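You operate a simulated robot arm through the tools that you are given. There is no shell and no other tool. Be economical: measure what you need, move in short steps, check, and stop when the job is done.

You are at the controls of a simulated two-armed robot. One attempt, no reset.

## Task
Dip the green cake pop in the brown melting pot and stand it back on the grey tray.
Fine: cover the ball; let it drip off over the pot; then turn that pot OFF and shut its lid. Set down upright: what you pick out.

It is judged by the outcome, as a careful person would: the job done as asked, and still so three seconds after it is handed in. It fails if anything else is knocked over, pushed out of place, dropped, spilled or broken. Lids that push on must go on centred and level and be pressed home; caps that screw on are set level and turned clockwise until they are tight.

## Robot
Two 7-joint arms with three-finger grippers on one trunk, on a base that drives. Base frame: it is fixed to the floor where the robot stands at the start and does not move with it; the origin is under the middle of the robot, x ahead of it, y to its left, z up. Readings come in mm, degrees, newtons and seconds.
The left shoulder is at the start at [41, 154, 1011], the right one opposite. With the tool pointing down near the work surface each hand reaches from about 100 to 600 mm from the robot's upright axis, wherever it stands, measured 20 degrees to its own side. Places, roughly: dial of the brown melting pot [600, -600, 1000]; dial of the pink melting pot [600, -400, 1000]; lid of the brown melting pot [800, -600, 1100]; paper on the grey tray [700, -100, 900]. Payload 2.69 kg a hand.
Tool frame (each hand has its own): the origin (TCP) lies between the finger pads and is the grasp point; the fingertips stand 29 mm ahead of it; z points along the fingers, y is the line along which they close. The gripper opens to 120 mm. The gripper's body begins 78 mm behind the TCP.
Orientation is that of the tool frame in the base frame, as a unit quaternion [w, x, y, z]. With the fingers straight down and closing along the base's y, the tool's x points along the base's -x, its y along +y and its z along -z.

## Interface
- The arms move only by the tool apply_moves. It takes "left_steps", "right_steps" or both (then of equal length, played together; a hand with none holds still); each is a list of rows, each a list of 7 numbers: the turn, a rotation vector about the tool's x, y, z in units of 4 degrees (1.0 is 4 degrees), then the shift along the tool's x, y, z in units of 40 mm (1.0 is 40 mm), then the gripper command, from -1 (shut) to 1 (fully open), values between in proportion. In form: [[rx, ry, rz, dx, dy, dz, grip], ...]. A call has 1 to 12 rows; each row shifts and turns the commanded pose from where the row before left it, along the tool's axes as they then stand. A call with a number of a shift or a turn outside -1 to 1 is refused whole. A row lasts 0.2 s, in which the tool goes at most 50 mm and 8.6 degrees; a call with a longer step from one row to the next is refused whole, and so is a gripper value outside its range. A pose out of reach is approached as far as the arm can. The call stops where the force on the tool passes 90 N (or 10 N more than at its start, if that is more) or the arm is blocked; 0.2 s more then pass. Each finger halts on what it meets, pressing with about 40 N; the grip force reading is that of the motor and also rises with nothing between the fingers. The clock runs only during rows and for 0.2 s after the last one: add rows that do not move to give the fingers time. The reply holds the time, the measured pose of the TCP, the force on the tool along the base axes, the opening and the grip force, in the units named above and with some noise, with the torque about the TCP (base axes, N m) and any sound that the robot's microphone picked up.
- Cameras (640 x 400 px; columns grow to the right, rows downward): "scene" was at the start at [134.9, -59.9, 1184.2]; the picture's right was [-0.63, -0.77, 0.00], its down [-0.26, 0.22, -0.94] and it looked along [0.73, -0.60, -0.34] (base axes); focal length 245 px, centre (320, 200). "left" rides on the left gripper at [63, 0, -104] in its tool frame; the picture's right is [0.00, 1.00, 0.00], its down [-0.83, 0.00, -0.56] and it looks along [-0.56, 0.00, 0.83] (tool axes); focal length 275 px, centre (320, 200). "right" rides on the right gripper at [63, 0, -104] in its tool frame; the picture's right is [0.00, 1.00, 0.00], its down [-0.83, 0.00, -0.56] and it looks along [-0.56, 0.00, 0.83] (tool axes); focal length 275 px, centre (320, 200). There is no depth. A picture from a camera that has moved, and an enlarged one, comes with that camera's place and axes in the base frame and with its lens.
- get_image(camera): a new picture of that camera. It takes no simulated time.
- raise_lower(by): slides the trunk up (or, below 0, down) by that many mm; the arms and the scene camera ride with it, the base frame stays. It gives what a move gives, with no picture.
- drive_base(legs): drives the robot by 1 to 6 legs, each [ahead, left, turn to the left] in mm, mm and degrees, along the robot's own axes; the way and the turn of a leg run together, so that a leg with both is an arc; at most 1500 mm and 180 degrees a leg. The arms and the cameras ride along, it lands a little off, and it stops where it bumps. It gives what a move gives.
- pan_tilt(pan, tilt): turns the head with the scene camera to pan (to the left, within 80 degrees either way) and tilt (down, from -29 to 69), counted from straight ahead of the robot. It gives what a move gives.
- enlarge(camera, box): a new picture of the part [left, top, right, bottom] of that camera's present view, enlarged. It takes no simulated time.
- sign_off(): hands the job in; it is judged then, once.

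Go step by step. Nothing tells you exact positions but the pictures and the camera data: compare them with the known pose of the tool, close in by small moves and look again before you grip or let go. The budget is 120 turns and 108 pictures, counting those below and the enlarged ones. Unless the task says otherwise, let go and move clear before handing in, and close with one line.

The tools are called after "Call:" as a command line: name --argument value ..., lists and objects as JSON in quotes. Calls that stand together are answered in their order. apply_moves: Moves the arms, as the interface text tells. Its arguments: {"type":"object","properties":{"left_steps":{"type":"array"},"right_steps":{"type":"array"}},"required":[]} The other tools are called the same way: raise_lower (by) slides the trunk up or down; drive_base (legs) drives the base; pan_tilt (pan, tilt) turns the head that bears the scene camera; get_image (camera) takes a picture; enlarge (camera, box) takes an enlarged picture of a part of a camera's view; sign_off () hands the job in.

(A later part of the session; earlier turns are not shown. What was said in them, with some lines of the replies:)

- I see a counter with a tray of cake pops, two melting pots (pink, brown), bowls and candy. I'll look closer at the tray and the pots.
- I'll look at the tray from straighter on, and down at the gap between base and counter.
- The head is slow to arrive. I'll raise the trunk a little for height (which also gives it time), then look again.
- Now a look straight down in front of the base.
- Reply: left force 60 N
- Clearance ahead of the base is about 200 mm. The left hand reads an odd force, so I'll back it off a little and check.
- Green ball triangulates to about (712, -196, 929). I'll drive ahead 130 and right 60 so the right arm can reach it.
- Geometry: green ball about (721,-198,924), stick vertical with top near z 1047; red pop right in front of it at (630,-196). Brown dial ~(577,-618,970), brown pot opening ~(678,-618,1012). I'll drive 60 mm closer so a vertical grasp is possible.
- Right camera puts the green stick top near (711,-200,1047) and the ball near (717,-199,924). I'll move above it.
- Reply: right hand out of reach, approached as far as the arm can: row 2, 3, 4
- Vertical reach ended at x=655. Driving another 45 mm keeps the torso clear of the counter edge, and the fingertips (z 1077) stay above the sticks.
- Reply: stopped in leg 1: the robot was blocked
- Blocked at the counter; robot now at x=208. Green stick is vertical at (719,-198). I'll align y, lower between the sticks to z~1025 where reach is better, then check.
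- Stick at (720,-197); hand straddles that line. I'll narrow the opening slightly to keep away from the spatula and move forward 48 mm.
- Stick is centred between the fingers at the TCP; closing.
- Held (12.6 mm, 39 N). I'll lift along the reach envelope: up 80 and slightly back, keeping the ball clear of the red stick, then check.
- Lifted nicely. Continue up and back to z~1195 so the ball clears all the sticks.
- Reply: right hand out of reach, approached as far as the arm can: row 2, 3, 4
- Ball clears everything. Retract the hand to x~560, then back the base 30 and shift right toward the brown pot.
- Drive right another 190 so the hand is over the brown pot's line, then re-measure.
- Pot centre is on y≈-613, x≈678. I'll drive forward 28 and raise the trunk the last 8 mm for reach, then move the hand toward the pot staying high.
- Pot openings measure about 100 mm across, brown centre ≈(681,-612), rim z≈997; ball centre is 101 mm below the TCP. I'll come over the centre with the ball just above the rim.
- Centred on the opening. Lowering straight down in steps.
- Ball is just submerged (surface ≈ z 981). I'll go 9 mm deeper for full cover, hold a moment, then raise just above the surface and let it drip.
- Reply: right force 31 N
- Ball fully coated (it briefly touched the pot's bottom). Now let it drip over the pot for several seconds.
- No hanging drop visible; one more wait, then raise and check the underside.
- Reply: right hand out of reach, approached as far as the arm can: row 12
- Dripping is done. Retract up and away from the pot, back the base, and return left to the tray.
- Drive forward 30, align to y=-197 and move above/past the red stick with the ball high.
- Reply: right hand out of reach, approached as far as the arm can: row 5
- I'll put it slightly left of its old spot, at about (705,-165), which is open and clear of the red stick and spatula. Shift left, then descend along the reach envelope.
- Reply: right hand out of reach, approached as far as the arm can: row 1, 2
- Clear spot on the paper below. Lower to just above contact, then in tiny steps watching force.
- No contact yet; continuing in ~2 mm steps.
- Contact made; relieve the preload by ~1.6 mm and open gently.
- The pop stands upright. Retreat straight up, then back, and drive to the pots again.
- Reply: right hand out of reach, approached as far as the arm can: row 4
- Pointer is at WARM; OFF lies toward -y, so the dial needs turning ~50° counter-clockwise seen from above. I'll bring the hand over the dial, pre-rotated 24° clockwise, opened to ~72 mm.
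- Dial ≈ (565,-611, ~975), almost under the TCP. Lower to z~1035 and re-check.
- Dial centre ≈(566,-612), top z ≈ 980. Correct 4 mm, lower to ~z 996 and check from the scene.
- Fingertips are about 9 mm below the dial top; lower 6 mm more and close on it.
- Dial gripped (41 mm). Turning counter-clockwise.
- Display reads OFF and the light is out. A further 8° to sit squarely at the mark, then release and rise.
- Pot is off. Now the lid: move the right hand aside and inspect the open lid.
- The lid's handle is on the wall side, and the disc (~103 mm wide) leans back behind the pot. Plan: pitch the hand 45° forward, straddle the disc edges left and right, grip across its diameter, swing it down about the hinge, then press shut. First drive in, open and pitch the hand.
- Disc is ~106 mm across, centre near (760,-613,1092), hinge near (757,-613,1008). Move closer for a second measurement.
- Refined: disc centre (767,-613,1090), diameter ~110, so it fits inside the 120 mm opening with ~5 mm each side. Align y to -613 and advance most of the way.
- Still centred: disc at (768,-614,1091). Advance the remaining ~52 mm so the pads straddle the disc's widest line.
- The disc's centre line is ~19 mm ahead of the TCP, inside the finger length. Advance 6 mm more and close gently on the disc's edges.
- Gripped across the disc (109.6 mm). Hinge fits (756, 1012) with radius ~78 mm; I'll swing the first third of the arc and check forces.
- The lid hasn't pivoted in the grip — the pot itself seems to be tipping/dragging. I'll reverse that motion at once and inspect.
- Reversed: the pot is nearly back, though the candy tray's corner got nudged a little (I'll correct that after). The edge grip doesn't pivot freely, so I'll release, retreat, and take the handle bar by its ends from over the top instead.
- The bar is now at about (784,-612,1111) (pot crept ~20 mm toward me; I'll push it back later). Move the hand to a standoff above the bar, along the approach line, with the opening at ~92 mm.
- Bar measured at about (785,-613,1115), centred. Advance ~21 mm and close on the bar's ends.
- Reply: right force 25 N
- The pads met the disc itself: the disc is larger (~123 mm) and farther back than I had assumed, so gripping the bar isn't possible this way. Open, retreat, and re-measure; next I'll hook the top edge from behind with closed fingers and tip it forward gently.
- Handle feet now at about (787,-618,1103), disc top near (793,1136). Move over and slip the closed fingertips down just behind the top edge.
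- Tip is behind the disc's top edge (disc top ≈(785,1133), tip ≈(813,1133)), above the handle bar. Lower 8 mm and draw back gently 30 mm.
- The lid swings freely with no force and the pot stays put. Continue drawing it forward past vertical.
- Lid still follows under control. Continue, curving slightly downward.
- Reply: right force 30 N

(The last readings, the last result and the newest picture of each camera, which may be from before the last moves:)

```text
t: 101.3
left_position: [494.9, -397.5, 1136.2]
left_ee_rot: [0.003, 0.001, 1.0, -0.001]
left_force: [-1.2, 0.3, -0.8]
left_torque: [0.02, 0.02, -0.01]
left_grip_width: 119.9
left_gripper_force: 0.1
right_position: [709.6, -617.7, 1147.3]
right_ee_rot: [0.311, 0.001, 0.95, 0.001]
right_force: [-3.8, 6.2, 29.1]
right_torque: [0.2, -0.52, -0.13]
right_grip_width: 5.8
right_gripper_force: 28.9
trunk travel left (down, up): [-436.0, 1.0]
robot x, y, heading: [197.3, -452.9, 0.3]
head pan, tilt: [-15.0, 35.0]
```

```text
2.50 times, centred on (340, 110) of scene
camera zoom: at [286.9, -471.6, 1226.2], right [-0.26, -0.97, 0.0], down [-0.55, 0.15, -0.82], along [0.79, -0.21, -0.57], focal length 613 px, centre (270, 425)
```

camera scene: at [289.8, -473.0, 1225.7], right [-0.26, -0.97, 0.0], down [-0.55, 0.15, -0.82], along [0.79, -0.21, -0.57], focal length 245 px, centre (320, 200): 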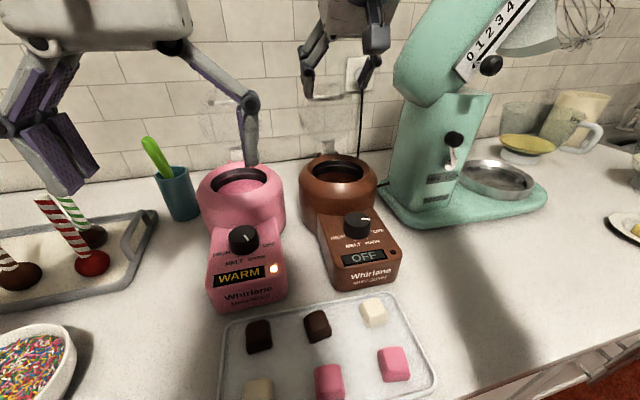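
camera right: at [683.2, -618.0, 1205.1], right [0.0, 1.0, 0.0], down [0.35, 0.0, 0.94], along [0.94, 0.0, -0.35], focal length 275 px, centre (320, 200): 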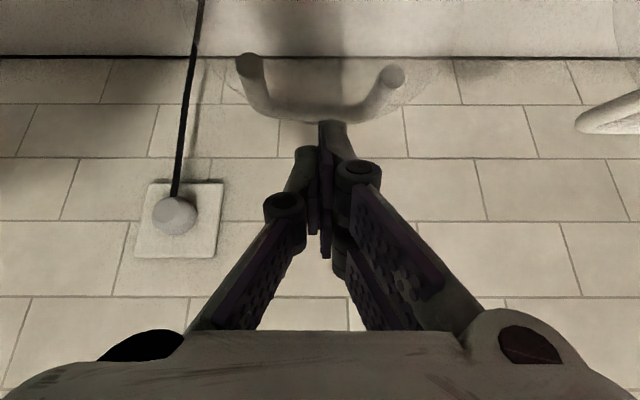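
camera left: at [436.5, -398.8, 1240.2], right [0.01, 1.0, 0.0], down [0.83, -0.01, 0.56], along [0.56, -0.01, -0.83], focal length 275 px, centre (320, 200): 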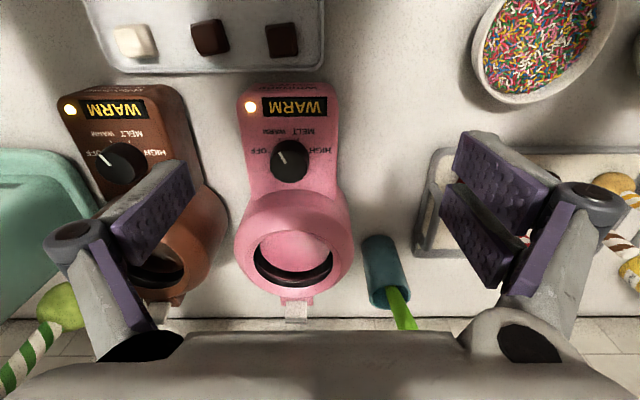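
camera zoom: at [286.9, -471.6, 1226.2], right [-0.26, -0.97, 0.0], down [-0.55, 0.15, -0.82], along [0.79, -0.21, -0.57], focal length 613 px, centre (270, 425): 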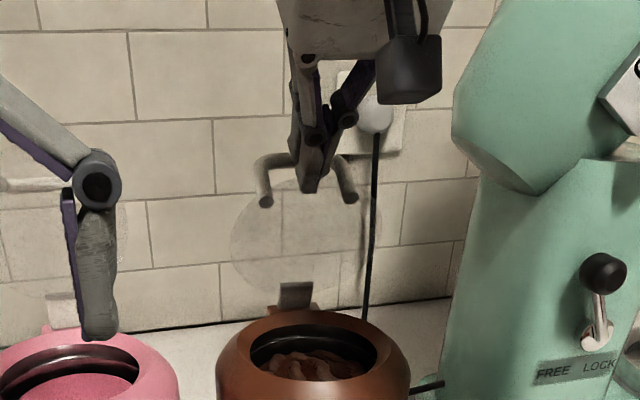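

The fingertip has slid into the handle loop and is pressing a bit (29 N). Ease up a few millimetres and look closely.

Call:
apply_moves --right_steps '[[0, 0, 0, 0, 0, -0.12, -1], [0, 0, 0, 0, 0, 0, -1]]'

Call:
get_image --camera "right"

```text
t: 101.9
left_position: [497.5, -398.1, 1135.9]
left_ee_rot: [0.0, 0.0, 1.0, -0.001]
left_force: [0.2, -0.4, -0.6]
left_torque: [-0.01, 0.03, -0.01]
left_grip_width: 120.0
left_gripper_force: 0.1
right_position: [709.3, -617.9, 1148.3]
right_ee_rot: [0.307, 0.0, 0.952, 0.001]
right_force: [0.3, 7.0, 16.1]
right_torque: [0.13, -0.42, -0.07]
right_grip_width: 6.0
right_gripper_force: 28.4
trunk travel left (down, up): [-436.0, 1.0]
robot x, y, heading: [201.9, -446.7, -0.2]
head pan, tilt: [-15.0, 35.0]
```

```text
10 pictures are left
camera right: at [595.4, -616.9, 1194.5], right [0.0, 1.0, 0.0], down [0.35, 0.0, 0.94], along [0.94, 0.0, -0.35], focal length 275 px, centre (320, 200)
```

right: 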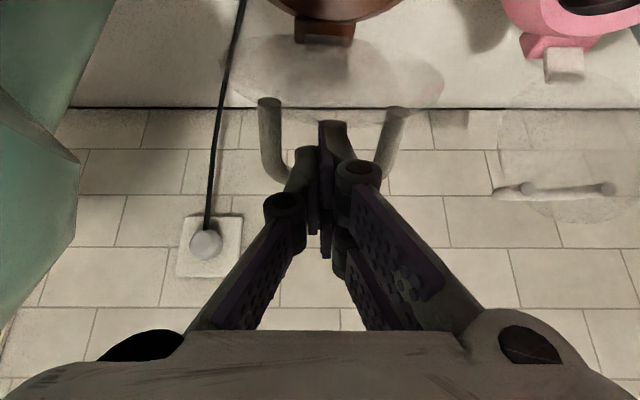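

The lid now leans ~26° forward with its handle bar resting against my fingertip, which is a good way to lower it. I'll follow the bar's arc forward and down, in two stages.

Call:
apply_moves --right_steps '[[0, 0, 0, 0.16, 0, -0.05, -1], [0, 0, 0, 0.16, 0, -0.05, -1], [0, 0, 0, 0.17, 0, -0.05, -1], [0, 0, 0, 0.17, 0, -0.05, -1], [0, 0, 0, 0.19, 0, -0.02, -1], [0, 0, 0, 0.19, 0, -0.02, -1], [0, 0, 0, 0.19, 0, -0.02, -1], [0, 0, 0, 0.19, 0, 0.015, -1], [0, 0, 0, 0.19, 0, 0.015, -1], [0, 0, 0, 0.18, 0, 0.015, -1], [0, 0, 0, 0, 0, 0, -1]]'

Call:
get_image --camera "scene"

```text
t: 104.3
left_position: [496.1, -398.7, 1136.3]
left_ee_rot: [0.001, 0.001, 1.0, 0.0]
left_force: [-0.7, 0.5, 0.2]
left_torque: [0.01, 0.02, 0.01]
left_grip_width: 120.1
left_gripper_force: 0.1
right_position: [645.6, -618.0, 1114.1]
right_ee_rot: [0.308, 0.001, 0.951, 0.0]
right_force: [-8.5, 4.7, 8.0]
right_torque: [0.17, -0.2, 0.26]
right_grip_width: 0.0
right_gripper_force: 28.7
trunk travel left (down, up): [-436.0, 1.0]
robot x, y, heading: [198.7, -447.2, -0.1]
head pan, tilt: [-15.0, 35.0]
```

```text
9 pictures are left
camera scene: at [288.1, -472.4, 1225.8], right [-0.26, -0.97, 0.0], down [-0.55, 0.15, -0.82], along [0.79, -0.21, -0.57], focal length 245 px, centre (320, 200)
```

scene: 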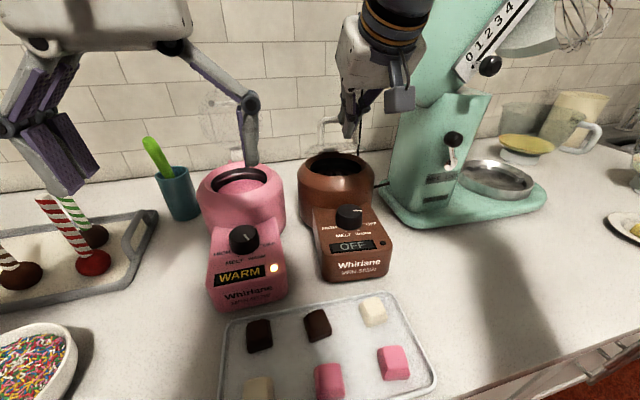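

Lid is about halfway, still controlled. Second stage of the arc down.

Call:
apply_moves --right_steps '[[0, 0, 0, 0.18, 0, 0.045, -1], [0, 0, 0, 0.18, 0, 0.045, -1], [0, 0, 0, 0.18, 0, 0.05, -1], [0, 0, 0, 0.17, 0, 0.075, -1], [0, 0, 0, 0.17, 0, 0.075, -1], [0, 0, 0, 0.17, 0, 0.08, -1], [0, 0, 0, 0.18, 0, 0.12, -1], [0, 0, 0, 0.19, 0, 0.13, -1], [0, 0, 0, 0.19, 0, 0.1, -1], [0, 0, 0, 0, 0, 0, -1]]'

Call:
get_image --camera "scene"

```text
t: 106.5
left_position: [498.8, -399.1, 1133.8]
left_ee_rot: [-0.003, 0.001, 1.0, 0.0]
left_force: [-0.4, 0.1, -0.1]
left_torque: [-0.01, -0.07, -0.01]
left_grip_width: 120.0
left_gripper_force: 0.1
right_position: [609.8, -620.3, 1046.3]
right_ee_rot: [0.303, 0.002, 0.953, -0.001]
right_force: [0.6, -1.0, 0.4]
right_torque: [-0.02, -0.05, -0.02]
right_grip_width: 0.3
right_gripper_force: 28.6
trunk travel left (down, up): [-436.0, 1.0]
robot x, y, heading: [203.1, -447.4, -0.0]
head pan, tilt: [-15.0, 35.0]
```

```text
8 pictures are left
camera scene: at [290.4, -472.7, 1224.9], right [-0.26, -0.97, 0.0], down [-0.55, 0.15, -0.82], along [0.79, -0.21, -0.57], focal length 245 px, centre (320, 200)
```

scene: 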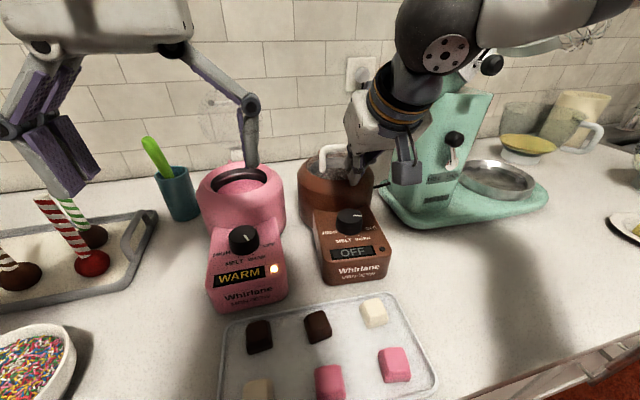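

The lid appears down on the pot. Lift the hand clear and check.

Call:
apply_moves --right_steps '[[0, 0, 0, 0.2, 0, -0.3, -1], [0, 0, 0, -0.3, 0, -0.6, -1], [0, 0, 0, -0.4, 0, -0.6, -1], [0, 0, 0, -0.4, 0, -0.6, -1], [0, 1, 0, 0, 0, 0, -1], [0, 1, 0, 0, 0, 0, -1], [0, 1, 0, 0, 0, 0, -1], [0, 1, 0, 0, 0, 0, -1], [0, 1, 0, 0, 0, 0, -1], [0, 1, 0, 0, 0, 0, -1], [0, 1, 0, 0, 0, 0, -1], [0, 1, 0, 0, 0, 0, -1]]'

Call:
get_image --camera "right"

```text
t: 109.1
left_position: [499.3, -399.0, 1136.7]
left_ee_rot: [0.0, 0.001, 1.0, 0.0]
left_force: [-0.5, -0.3, 0.1]
left_torque: [-0.02, 0.02, -0.01]
left_grip_width: 120.0
left_gripper_force: 0.0
right_position: [591.1, -618.8, 1140.4]
right_ee_rot: [0.032, 0.001, 0.999, 0.0]
right_force: [0.3, -0.4, -0.8]
right_torque: [-0.02, 0.01, -0.01]
right_grip_width: 0.1
right_gripper_force: 28.6
trunk travel left (down, up): [-436.0, 1.0]
robot x, y, heading: [198.6, -445.8, 0.1]
head pan, tilt: [-15.0, 35.0]
```

```text
7 pictures are left
camera right: at [520.1, -618.4, 1239.7], right [0.0, 1.0, 0.0], down [0.79, 0.0, 0.61], along [0.61, 0.0, -0.79], focal length 275 px, centre (320, 200)
```

right: 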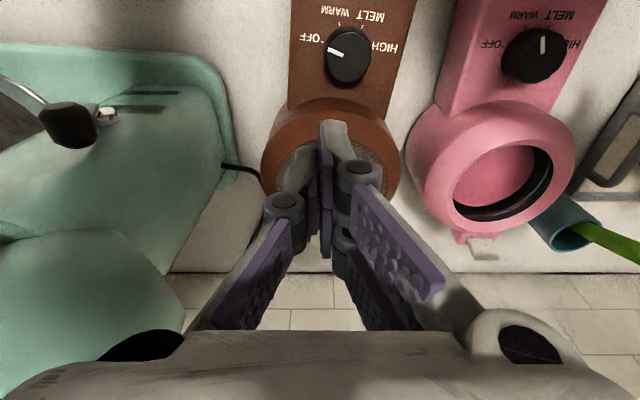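

Lid is shut, dial at OFF, pot within a few mm of its place. The candy tray was nudged ~10–15 mm on its right side; I'll look at it from above to set it back.

Call:
apply_moves --right_steps '[[0, 0.9, 0, 0.75, 0, 0, -1], [0, 0, 0, 0.75, 0, 0, -1], [0, 0, 0, 0.75, 0, 0, -1], [0, 0, 0, 0.75, 0, 0, -1], [0, 0, 0, 0.75, 0, 0, -1], [0, 0, 0, 0.75, 0, 0, -1], [0, 0, 0, 0.75, 0, 0.5, -1], [0, 0, 0, 0.5, 0, 0.7, -1], [0, 0, 0, 0, 0, 0.7, -1], [0, 0, 0, 0, 0, 0, -1]]'

Call:
get_image --camera "right"

Call:
get_image --camera "scene"

```text
t: 111.3
left_position: [498.8, -399.1, 1137.0]
left_ee_rot: [0.002, 0.001, 1.0, 0.0]
left_force: [0.1, -0.3, 0.2]
left_torque: [0.03, -0.01, 0.0]
left_grip_width: 119.7
left_gripper_force: 0.1
right_position: [358.8, -618.6, 1059.3]
right_ee_rot: [0.002, 0.001, 1.0, 0.001]
right_force: [-0.4, 0.2, -0.6]
right_torque: [0.01, 0.01, 0.03]
right_grip_width: 0.0
right_gripper_force: 28.3
trunk travel left (down, up): [-436.0, 1.0]
robot x, y, heading: [199.8, -448.7, -0.1]
head pan, tilt: [-15.0, 35.0]
```

```text
6 pictures are left
camera right: at [295.4, -618.3, 1163.3], right [0.0, 1.0, 0.0], down [0.83, 0.0, 0.56], along [0.56, 0.0, -0.83], focal length 275 px, centre (320, 200)
```

right: 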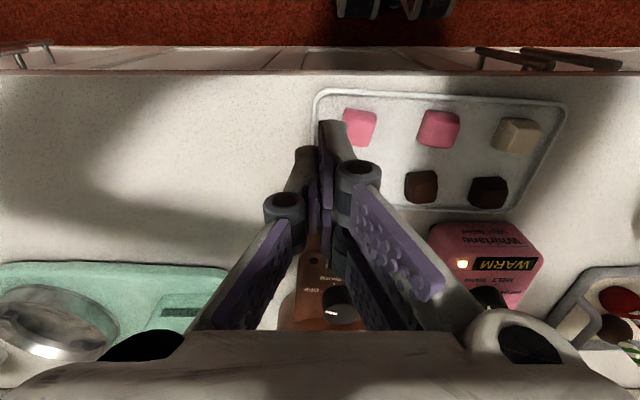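

```text
5 pictures are left
camera scene: at [289.7, -473.1, 1225.7], right [-0.26, -0.97, 0.0], down [-0.55, 0.15, -0.82], along [0.79, -0.21, -0.57], focal length 245 px, centre (320, 200)
```

scene: 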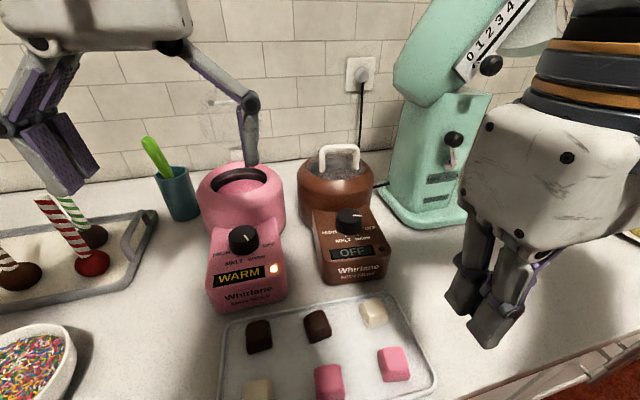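

Lid closed squarely. The tray's right-near corner sits ~12 mm too close (x≈353 vs 365). I'll place the closed fingertips in front of that edge and push it back gently.

Call:
apply_moves --right_steps '[[0, 0, 0, 0.35, 0.25, 0, -1], [0, 0, 0, 0.3, 0.22, 0.2, -1], [0, 0, 0, 0, 0, 0.8, -1], [0, 0, 0, 0, 0, 0.8, -1], [0, 0, 0, 0, 0, 0.8, -1], [0, 0, 0, 0, 0, 0.4, -1], [0, 0, 0, 0, 0, 0.15, -1], [0, 0, 0, 0, 0, 0, -1]]'

Call:
get_image --camera "right"

```text
t: 113.1
left_position: [498.9, -399.4, 1136.0]
left_ee_rot: [0.0, 0.0, 1.0, 0.0]
left_force: [0.0, -0.2, -0.5]
left_torque: [0.03, -0.02, 0.02]
left_grip_width: 120.0
left_gripper_force: 0.1
right_position: [375.8, -577.9, 973.2]
right_ee_rot: [0.001, 0.001, 1.0, 0.0]
right_force: [0.4, -0.6, -0.3]
right_torque: [-0.01, 0.05, -0.03]
right_grip_width: 0.2
right_gripper_force: 28.3
right hand out of reach, approached as far as the arm can: row 3, 4, 5, 6, 7
trunk travel left (down, up): [-436.0, 1.0]
robot x, y, heading: [198.8, -452.0, -0.0]
head pan, tilt: [-15.0, 35.0]
```

```text
4 pictures are left
camera right: at [311.1, -578.3, 1077.3], right [0.0, 1.0, 0.0], down [0.83, 0.0, 0.56], along [0.56, 0.0, -0.83], focal length 275 px, centre (320, 200)
```

right: 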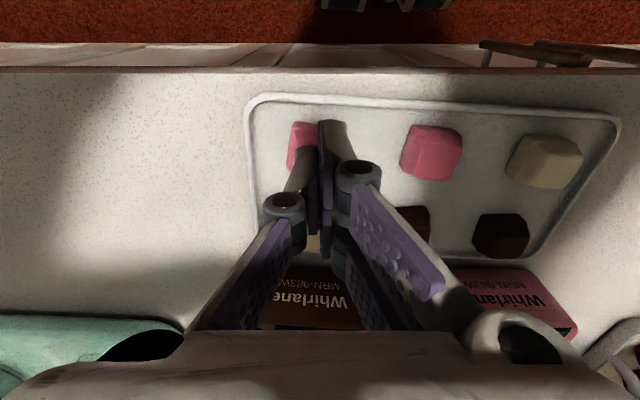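

That pose is too close in for the arm. Lift, back the base 120 mm, then approach again with better reach.

Call:
apply_moves --right_steps '[[0, 0, 0, 0, 0, -0.8, -1], [0, 0, 0, 0, 0, -0.8, -1], [0, 0, 0, 0, 0, 0, -1]]'

Call:
drive_base --legs '[[-120, 0, 0]]'

Call:
raise_lower --by -50

```text
t: 113.9
left_position: [498.7, -399.2, 1136.3]
left_ee_rot: [0.0, 0.001, 1.0, 0.0]
left_force: [0.9, -0.1, -0.6]
left_torque: [-0.01, -0.02, -0.01]
left_grip_width: 119.9
left_gripper_force: 0.0
right_position: [374.3, -577.2, 1039.2]
right_ee_rot: [0.002, 0.0, 1.0, 0.0]
right_force: [0.4, -0.4, 0.2]
right_torque: [0.05, -0.01, 0.0]
right_grip_width: 0.0
right_gripper_force: 28.5
trunk travel left (down, up): [-436.0, 1.0]
robot x, y, heading: [199.6, -449.1, -0.3]
head pan, tilt: [-15.0, 35.0]
```

```text
t: 115.1
left_position: [383.1, -400.2, 1136.8]
left_ee_rot: [0.0, 0.002, 1.0, 0.0]
left_force: [0.3, -0.2, 0.5]
left_torque: [0.0, -0.02, -0.04]
left_grip_width: 120.1
left_gripper_force: 0.0
right_position: [257.8, -577.2, 1038.4]
right_ee_rot: [0.002, 0.003, 1.0, 0.001]
right_force: [-0.7, -0.2, -0.3]
right_torque: [0.0, -0.05, 0.04]
right_grip_width: 0.1
right_gripper_force: 28.6
trunk travel left (down, up): [-436.0, 1.0]
robot x, y, heading: [85.1, -446.0, -0.3]
head pan, tilt: [-15.0, 35.0]
```

```text
t: 116.1
left_position: [382.0, -399.8, 1085.7]
left_ee_rot: [0.001, 0.001, 1.0, 0.0]
left_force: [0.3, 0.6, 0.9]
left_torque: [0.0, -0.01, 0.01]
left_grip_width: 120.0
left_gripper_force: 0.0
right_position: [258.4, -577.6, 989.2]
right_ee_rot: [0.003, 0.003, 1.0, 0.001]
right_force: [0.5, 1.0, 0.0]
right_torque: [-0.03, 0.0, 0.04]
right_grip_width: 0.0
right_gripper_force: 28.8
trunk travel left (down, up): [-386.0, 51.0]
robot x, y, heading: [85.8, -445.4, -0.3]
head pan, tilt: [-15.0, 35.0]
```

Call:
apply_moves --right_steps '[[0, 0, 0, -0.65, -0.2, 0, -1], [0, 0, 0, -0.65, -0.2, 0, -1], [0, 0, 0, -0.55, -0.15, 0, -1], [0, 0, 0, 0, 0, 0.6, -1], [0, 0, 0, 0, 0, 0.5, -1], [0, 0, 0, 0, 0, 0.3, -1], [0, 0, 0, 0, 0, 0, -1]]'

Call:
get_image --camera "right"

```text
t: 117.7
left_position: [378.4, -400.2, 1087.1]
left_ee_rot: [0.003, 0.002, 1.0, -0.001]
left_force: [0.1, -0.7, 0.1]
left_torque: [0.02, -0.04, -0.02]
left_grip_width: 120.0
left_gripper_force: 0.0
right_position: [328.7, -600.4, 938.1]
right_ee_rot: [0.015, 0.003, 1.0, 0.004]
right_force: [-14.5, -11.0, 58.7]
right_torque: [-0.12, -0.95, -0.07]
right_grip_width: 0.0
right_gripper_force: 28.4
trunk travel left (down, up): [-386.0, 51.0]
robot x, y, heading: [83.6, -451.3, -0.4]
head pan, tilt: [-15.0, 35.0]
stopped in row 7 (right hand): the force on the tool passed its limit at 96 N (the readings are from after the stop); the commanded pose is now the measured one
```

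```text
3 pictures are left
camera right: at [262.1, -601.2, 1040.3], right [0.0, 1.0, 0.01], down [0.81, -0.01, 0.58], along [0.58, 0.0, -0.81], focal length 275 px, centre (320, 200)
```

right: 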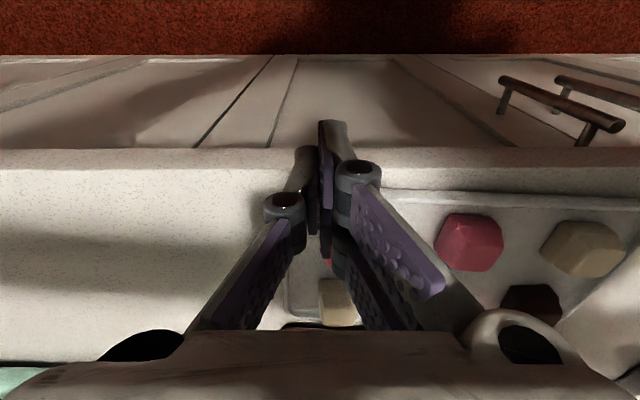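

Fingertips touched the counter (z≈909) just in front of the tray's edge. Rise 3 mm and push +x in small steps, ~22 mm total (≈10 mm of it free travel).

Call:
apply_moves --right_steps '[[0, 0, 0, 0, 0, -0.08, -1], [0, 0, 0, -0.1, 0, 0, -1], [0, 0, 0, -0.1, 0, 0, -1], [0, 0, 0, -0.1, 0, 0, -1], [0, 0, 0, -0.1, 0, 0, -1], [0, 0, 0, -0.1, 0, 0, -1], [0, 0, 0, 0, 0, 0, -1]]'

Call:
get_image --camera "scene"

```text
t: 119.3
left_position: [380.3, -400.1, 1087.1]
left_ee_rot: [0.002, 0.002, 1.0, -0.001]
left_force: [0.4, 1.2, 0.1]
left_torque: [0.02, 0.03, -0.05]
left_grip_width: 120.1
left_gripper_force: 0.2
right_position: [349.4, -600.1, 939.7]
right_ee_rot: [0.011, 0.002, 1.0, 0.002]
right_force: [-14.2, 0.3, 33.4]
right_torque: [0.13, -0.31, 0.14]
right_grip_width: 0.0
right_gripper_force: 28.4
trunk travel left (down, up): [-386.0, 51.0]
robot x, y, heading: [83.4, -444.8, -0.2]
head pan, tilt: [-15.0, 35.0]
```

```text
2 pictures are left
camera scene: at [222.8, -472.9, 1170.3], right [-0.26, -0.96, 0.0], down [-0.55, 0.15, -0.82], along [0.79, -0.22, -0.57], focal length 245 px, centre (320, 200)
```

scene: 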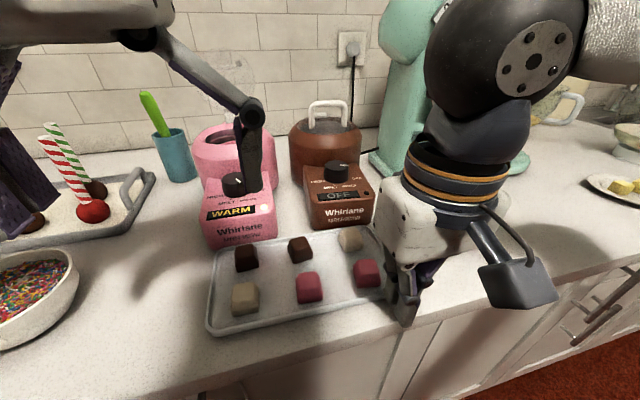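

The tray edge is back to within a few millimetres, candies in place, pop standing. Retreat the hand and take a last look.

Call:
apply_moves --right_steps '[[0, 0, 0, 0.1, 0, -0.05, -1], [0, 0, 0, 0.2, 0, -0.2, -1], [0, 0, 0, 0.2, 0, -0.8, -1], [0, 0, 0, 0.3, 0, -0.8, -1], [0, 0, 0, 0.5, -0.5, -0.8, -1], [0, 0, 0, 0.5, -0.5, 0, -1], [0, 0, 0, 0, 0, 0, -1]]'

Call:
get_image --camera "scene"

```text
t: 120.9
left_position: [382.7, -399.8, 1086.0]
left_ee_rot: [-0.001, 0.001, 1.0, 0.0]
left_force: [-0.1, -1.5, 0.5]
left_torque: [0.0, 0.01, 0.03]
left_grip_width: 119.8
left_gripper_force: 0.0
right_position: [276.5, -638.5, 1040.9]
right_ee_rot: [0.008, 0.003, 1.0, 0.001]
right_force: [0.5, 1.5, -0.9]
right_torque: [0.01, -0.01, -0.01]
right_grip_width: 0.0
right_gripper_force: 28.7
trunk travel left (down, up): [-386.0, 51.0]
robot x, y, heading: [86.1, -452.4, -0.3]
head pan, tilt: [-15.0, 35.0]
```

```text
1 pictures are left
camera scene: at [225.8, -473.4, 1169.9], right [-0.26, -0.96, 0.0], down [-0.55, 0.15, -0.82], along [0.79, -0.22, -0.57], focal length 245 px, centre (320, 200)
```

scene: 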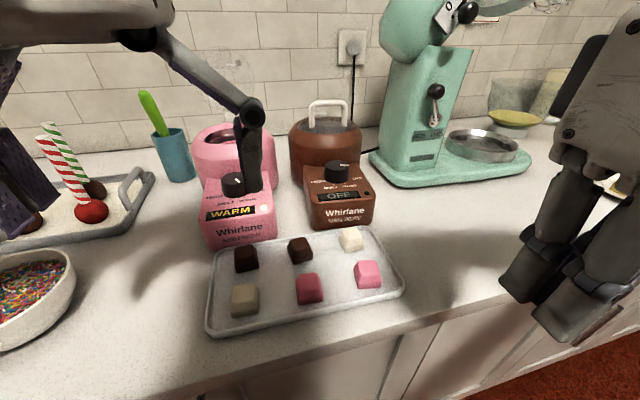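

The coated pop stands upright on the grey tray. The brown pot reads OFF with its lid shut, the candy tray is back within a few millimetres of its place, and both hands are clear, so I am handing in.

Call:
sign_off

```text
The job is handed in.
```

I dipped the green cake pop until the ball was fully covered, let it drip over the brown pot, and stood it upright on the grey tray, about 35 mm from its old spot. I then turned the brown pot off and shut its lid. My first try at the lid dragged the pot forward and it knocked the candy tray. By my estimates, I pushed the tray back to within a few millimetres, but the pot is still turned about 6°, with its dial end roughly 18 mm off.
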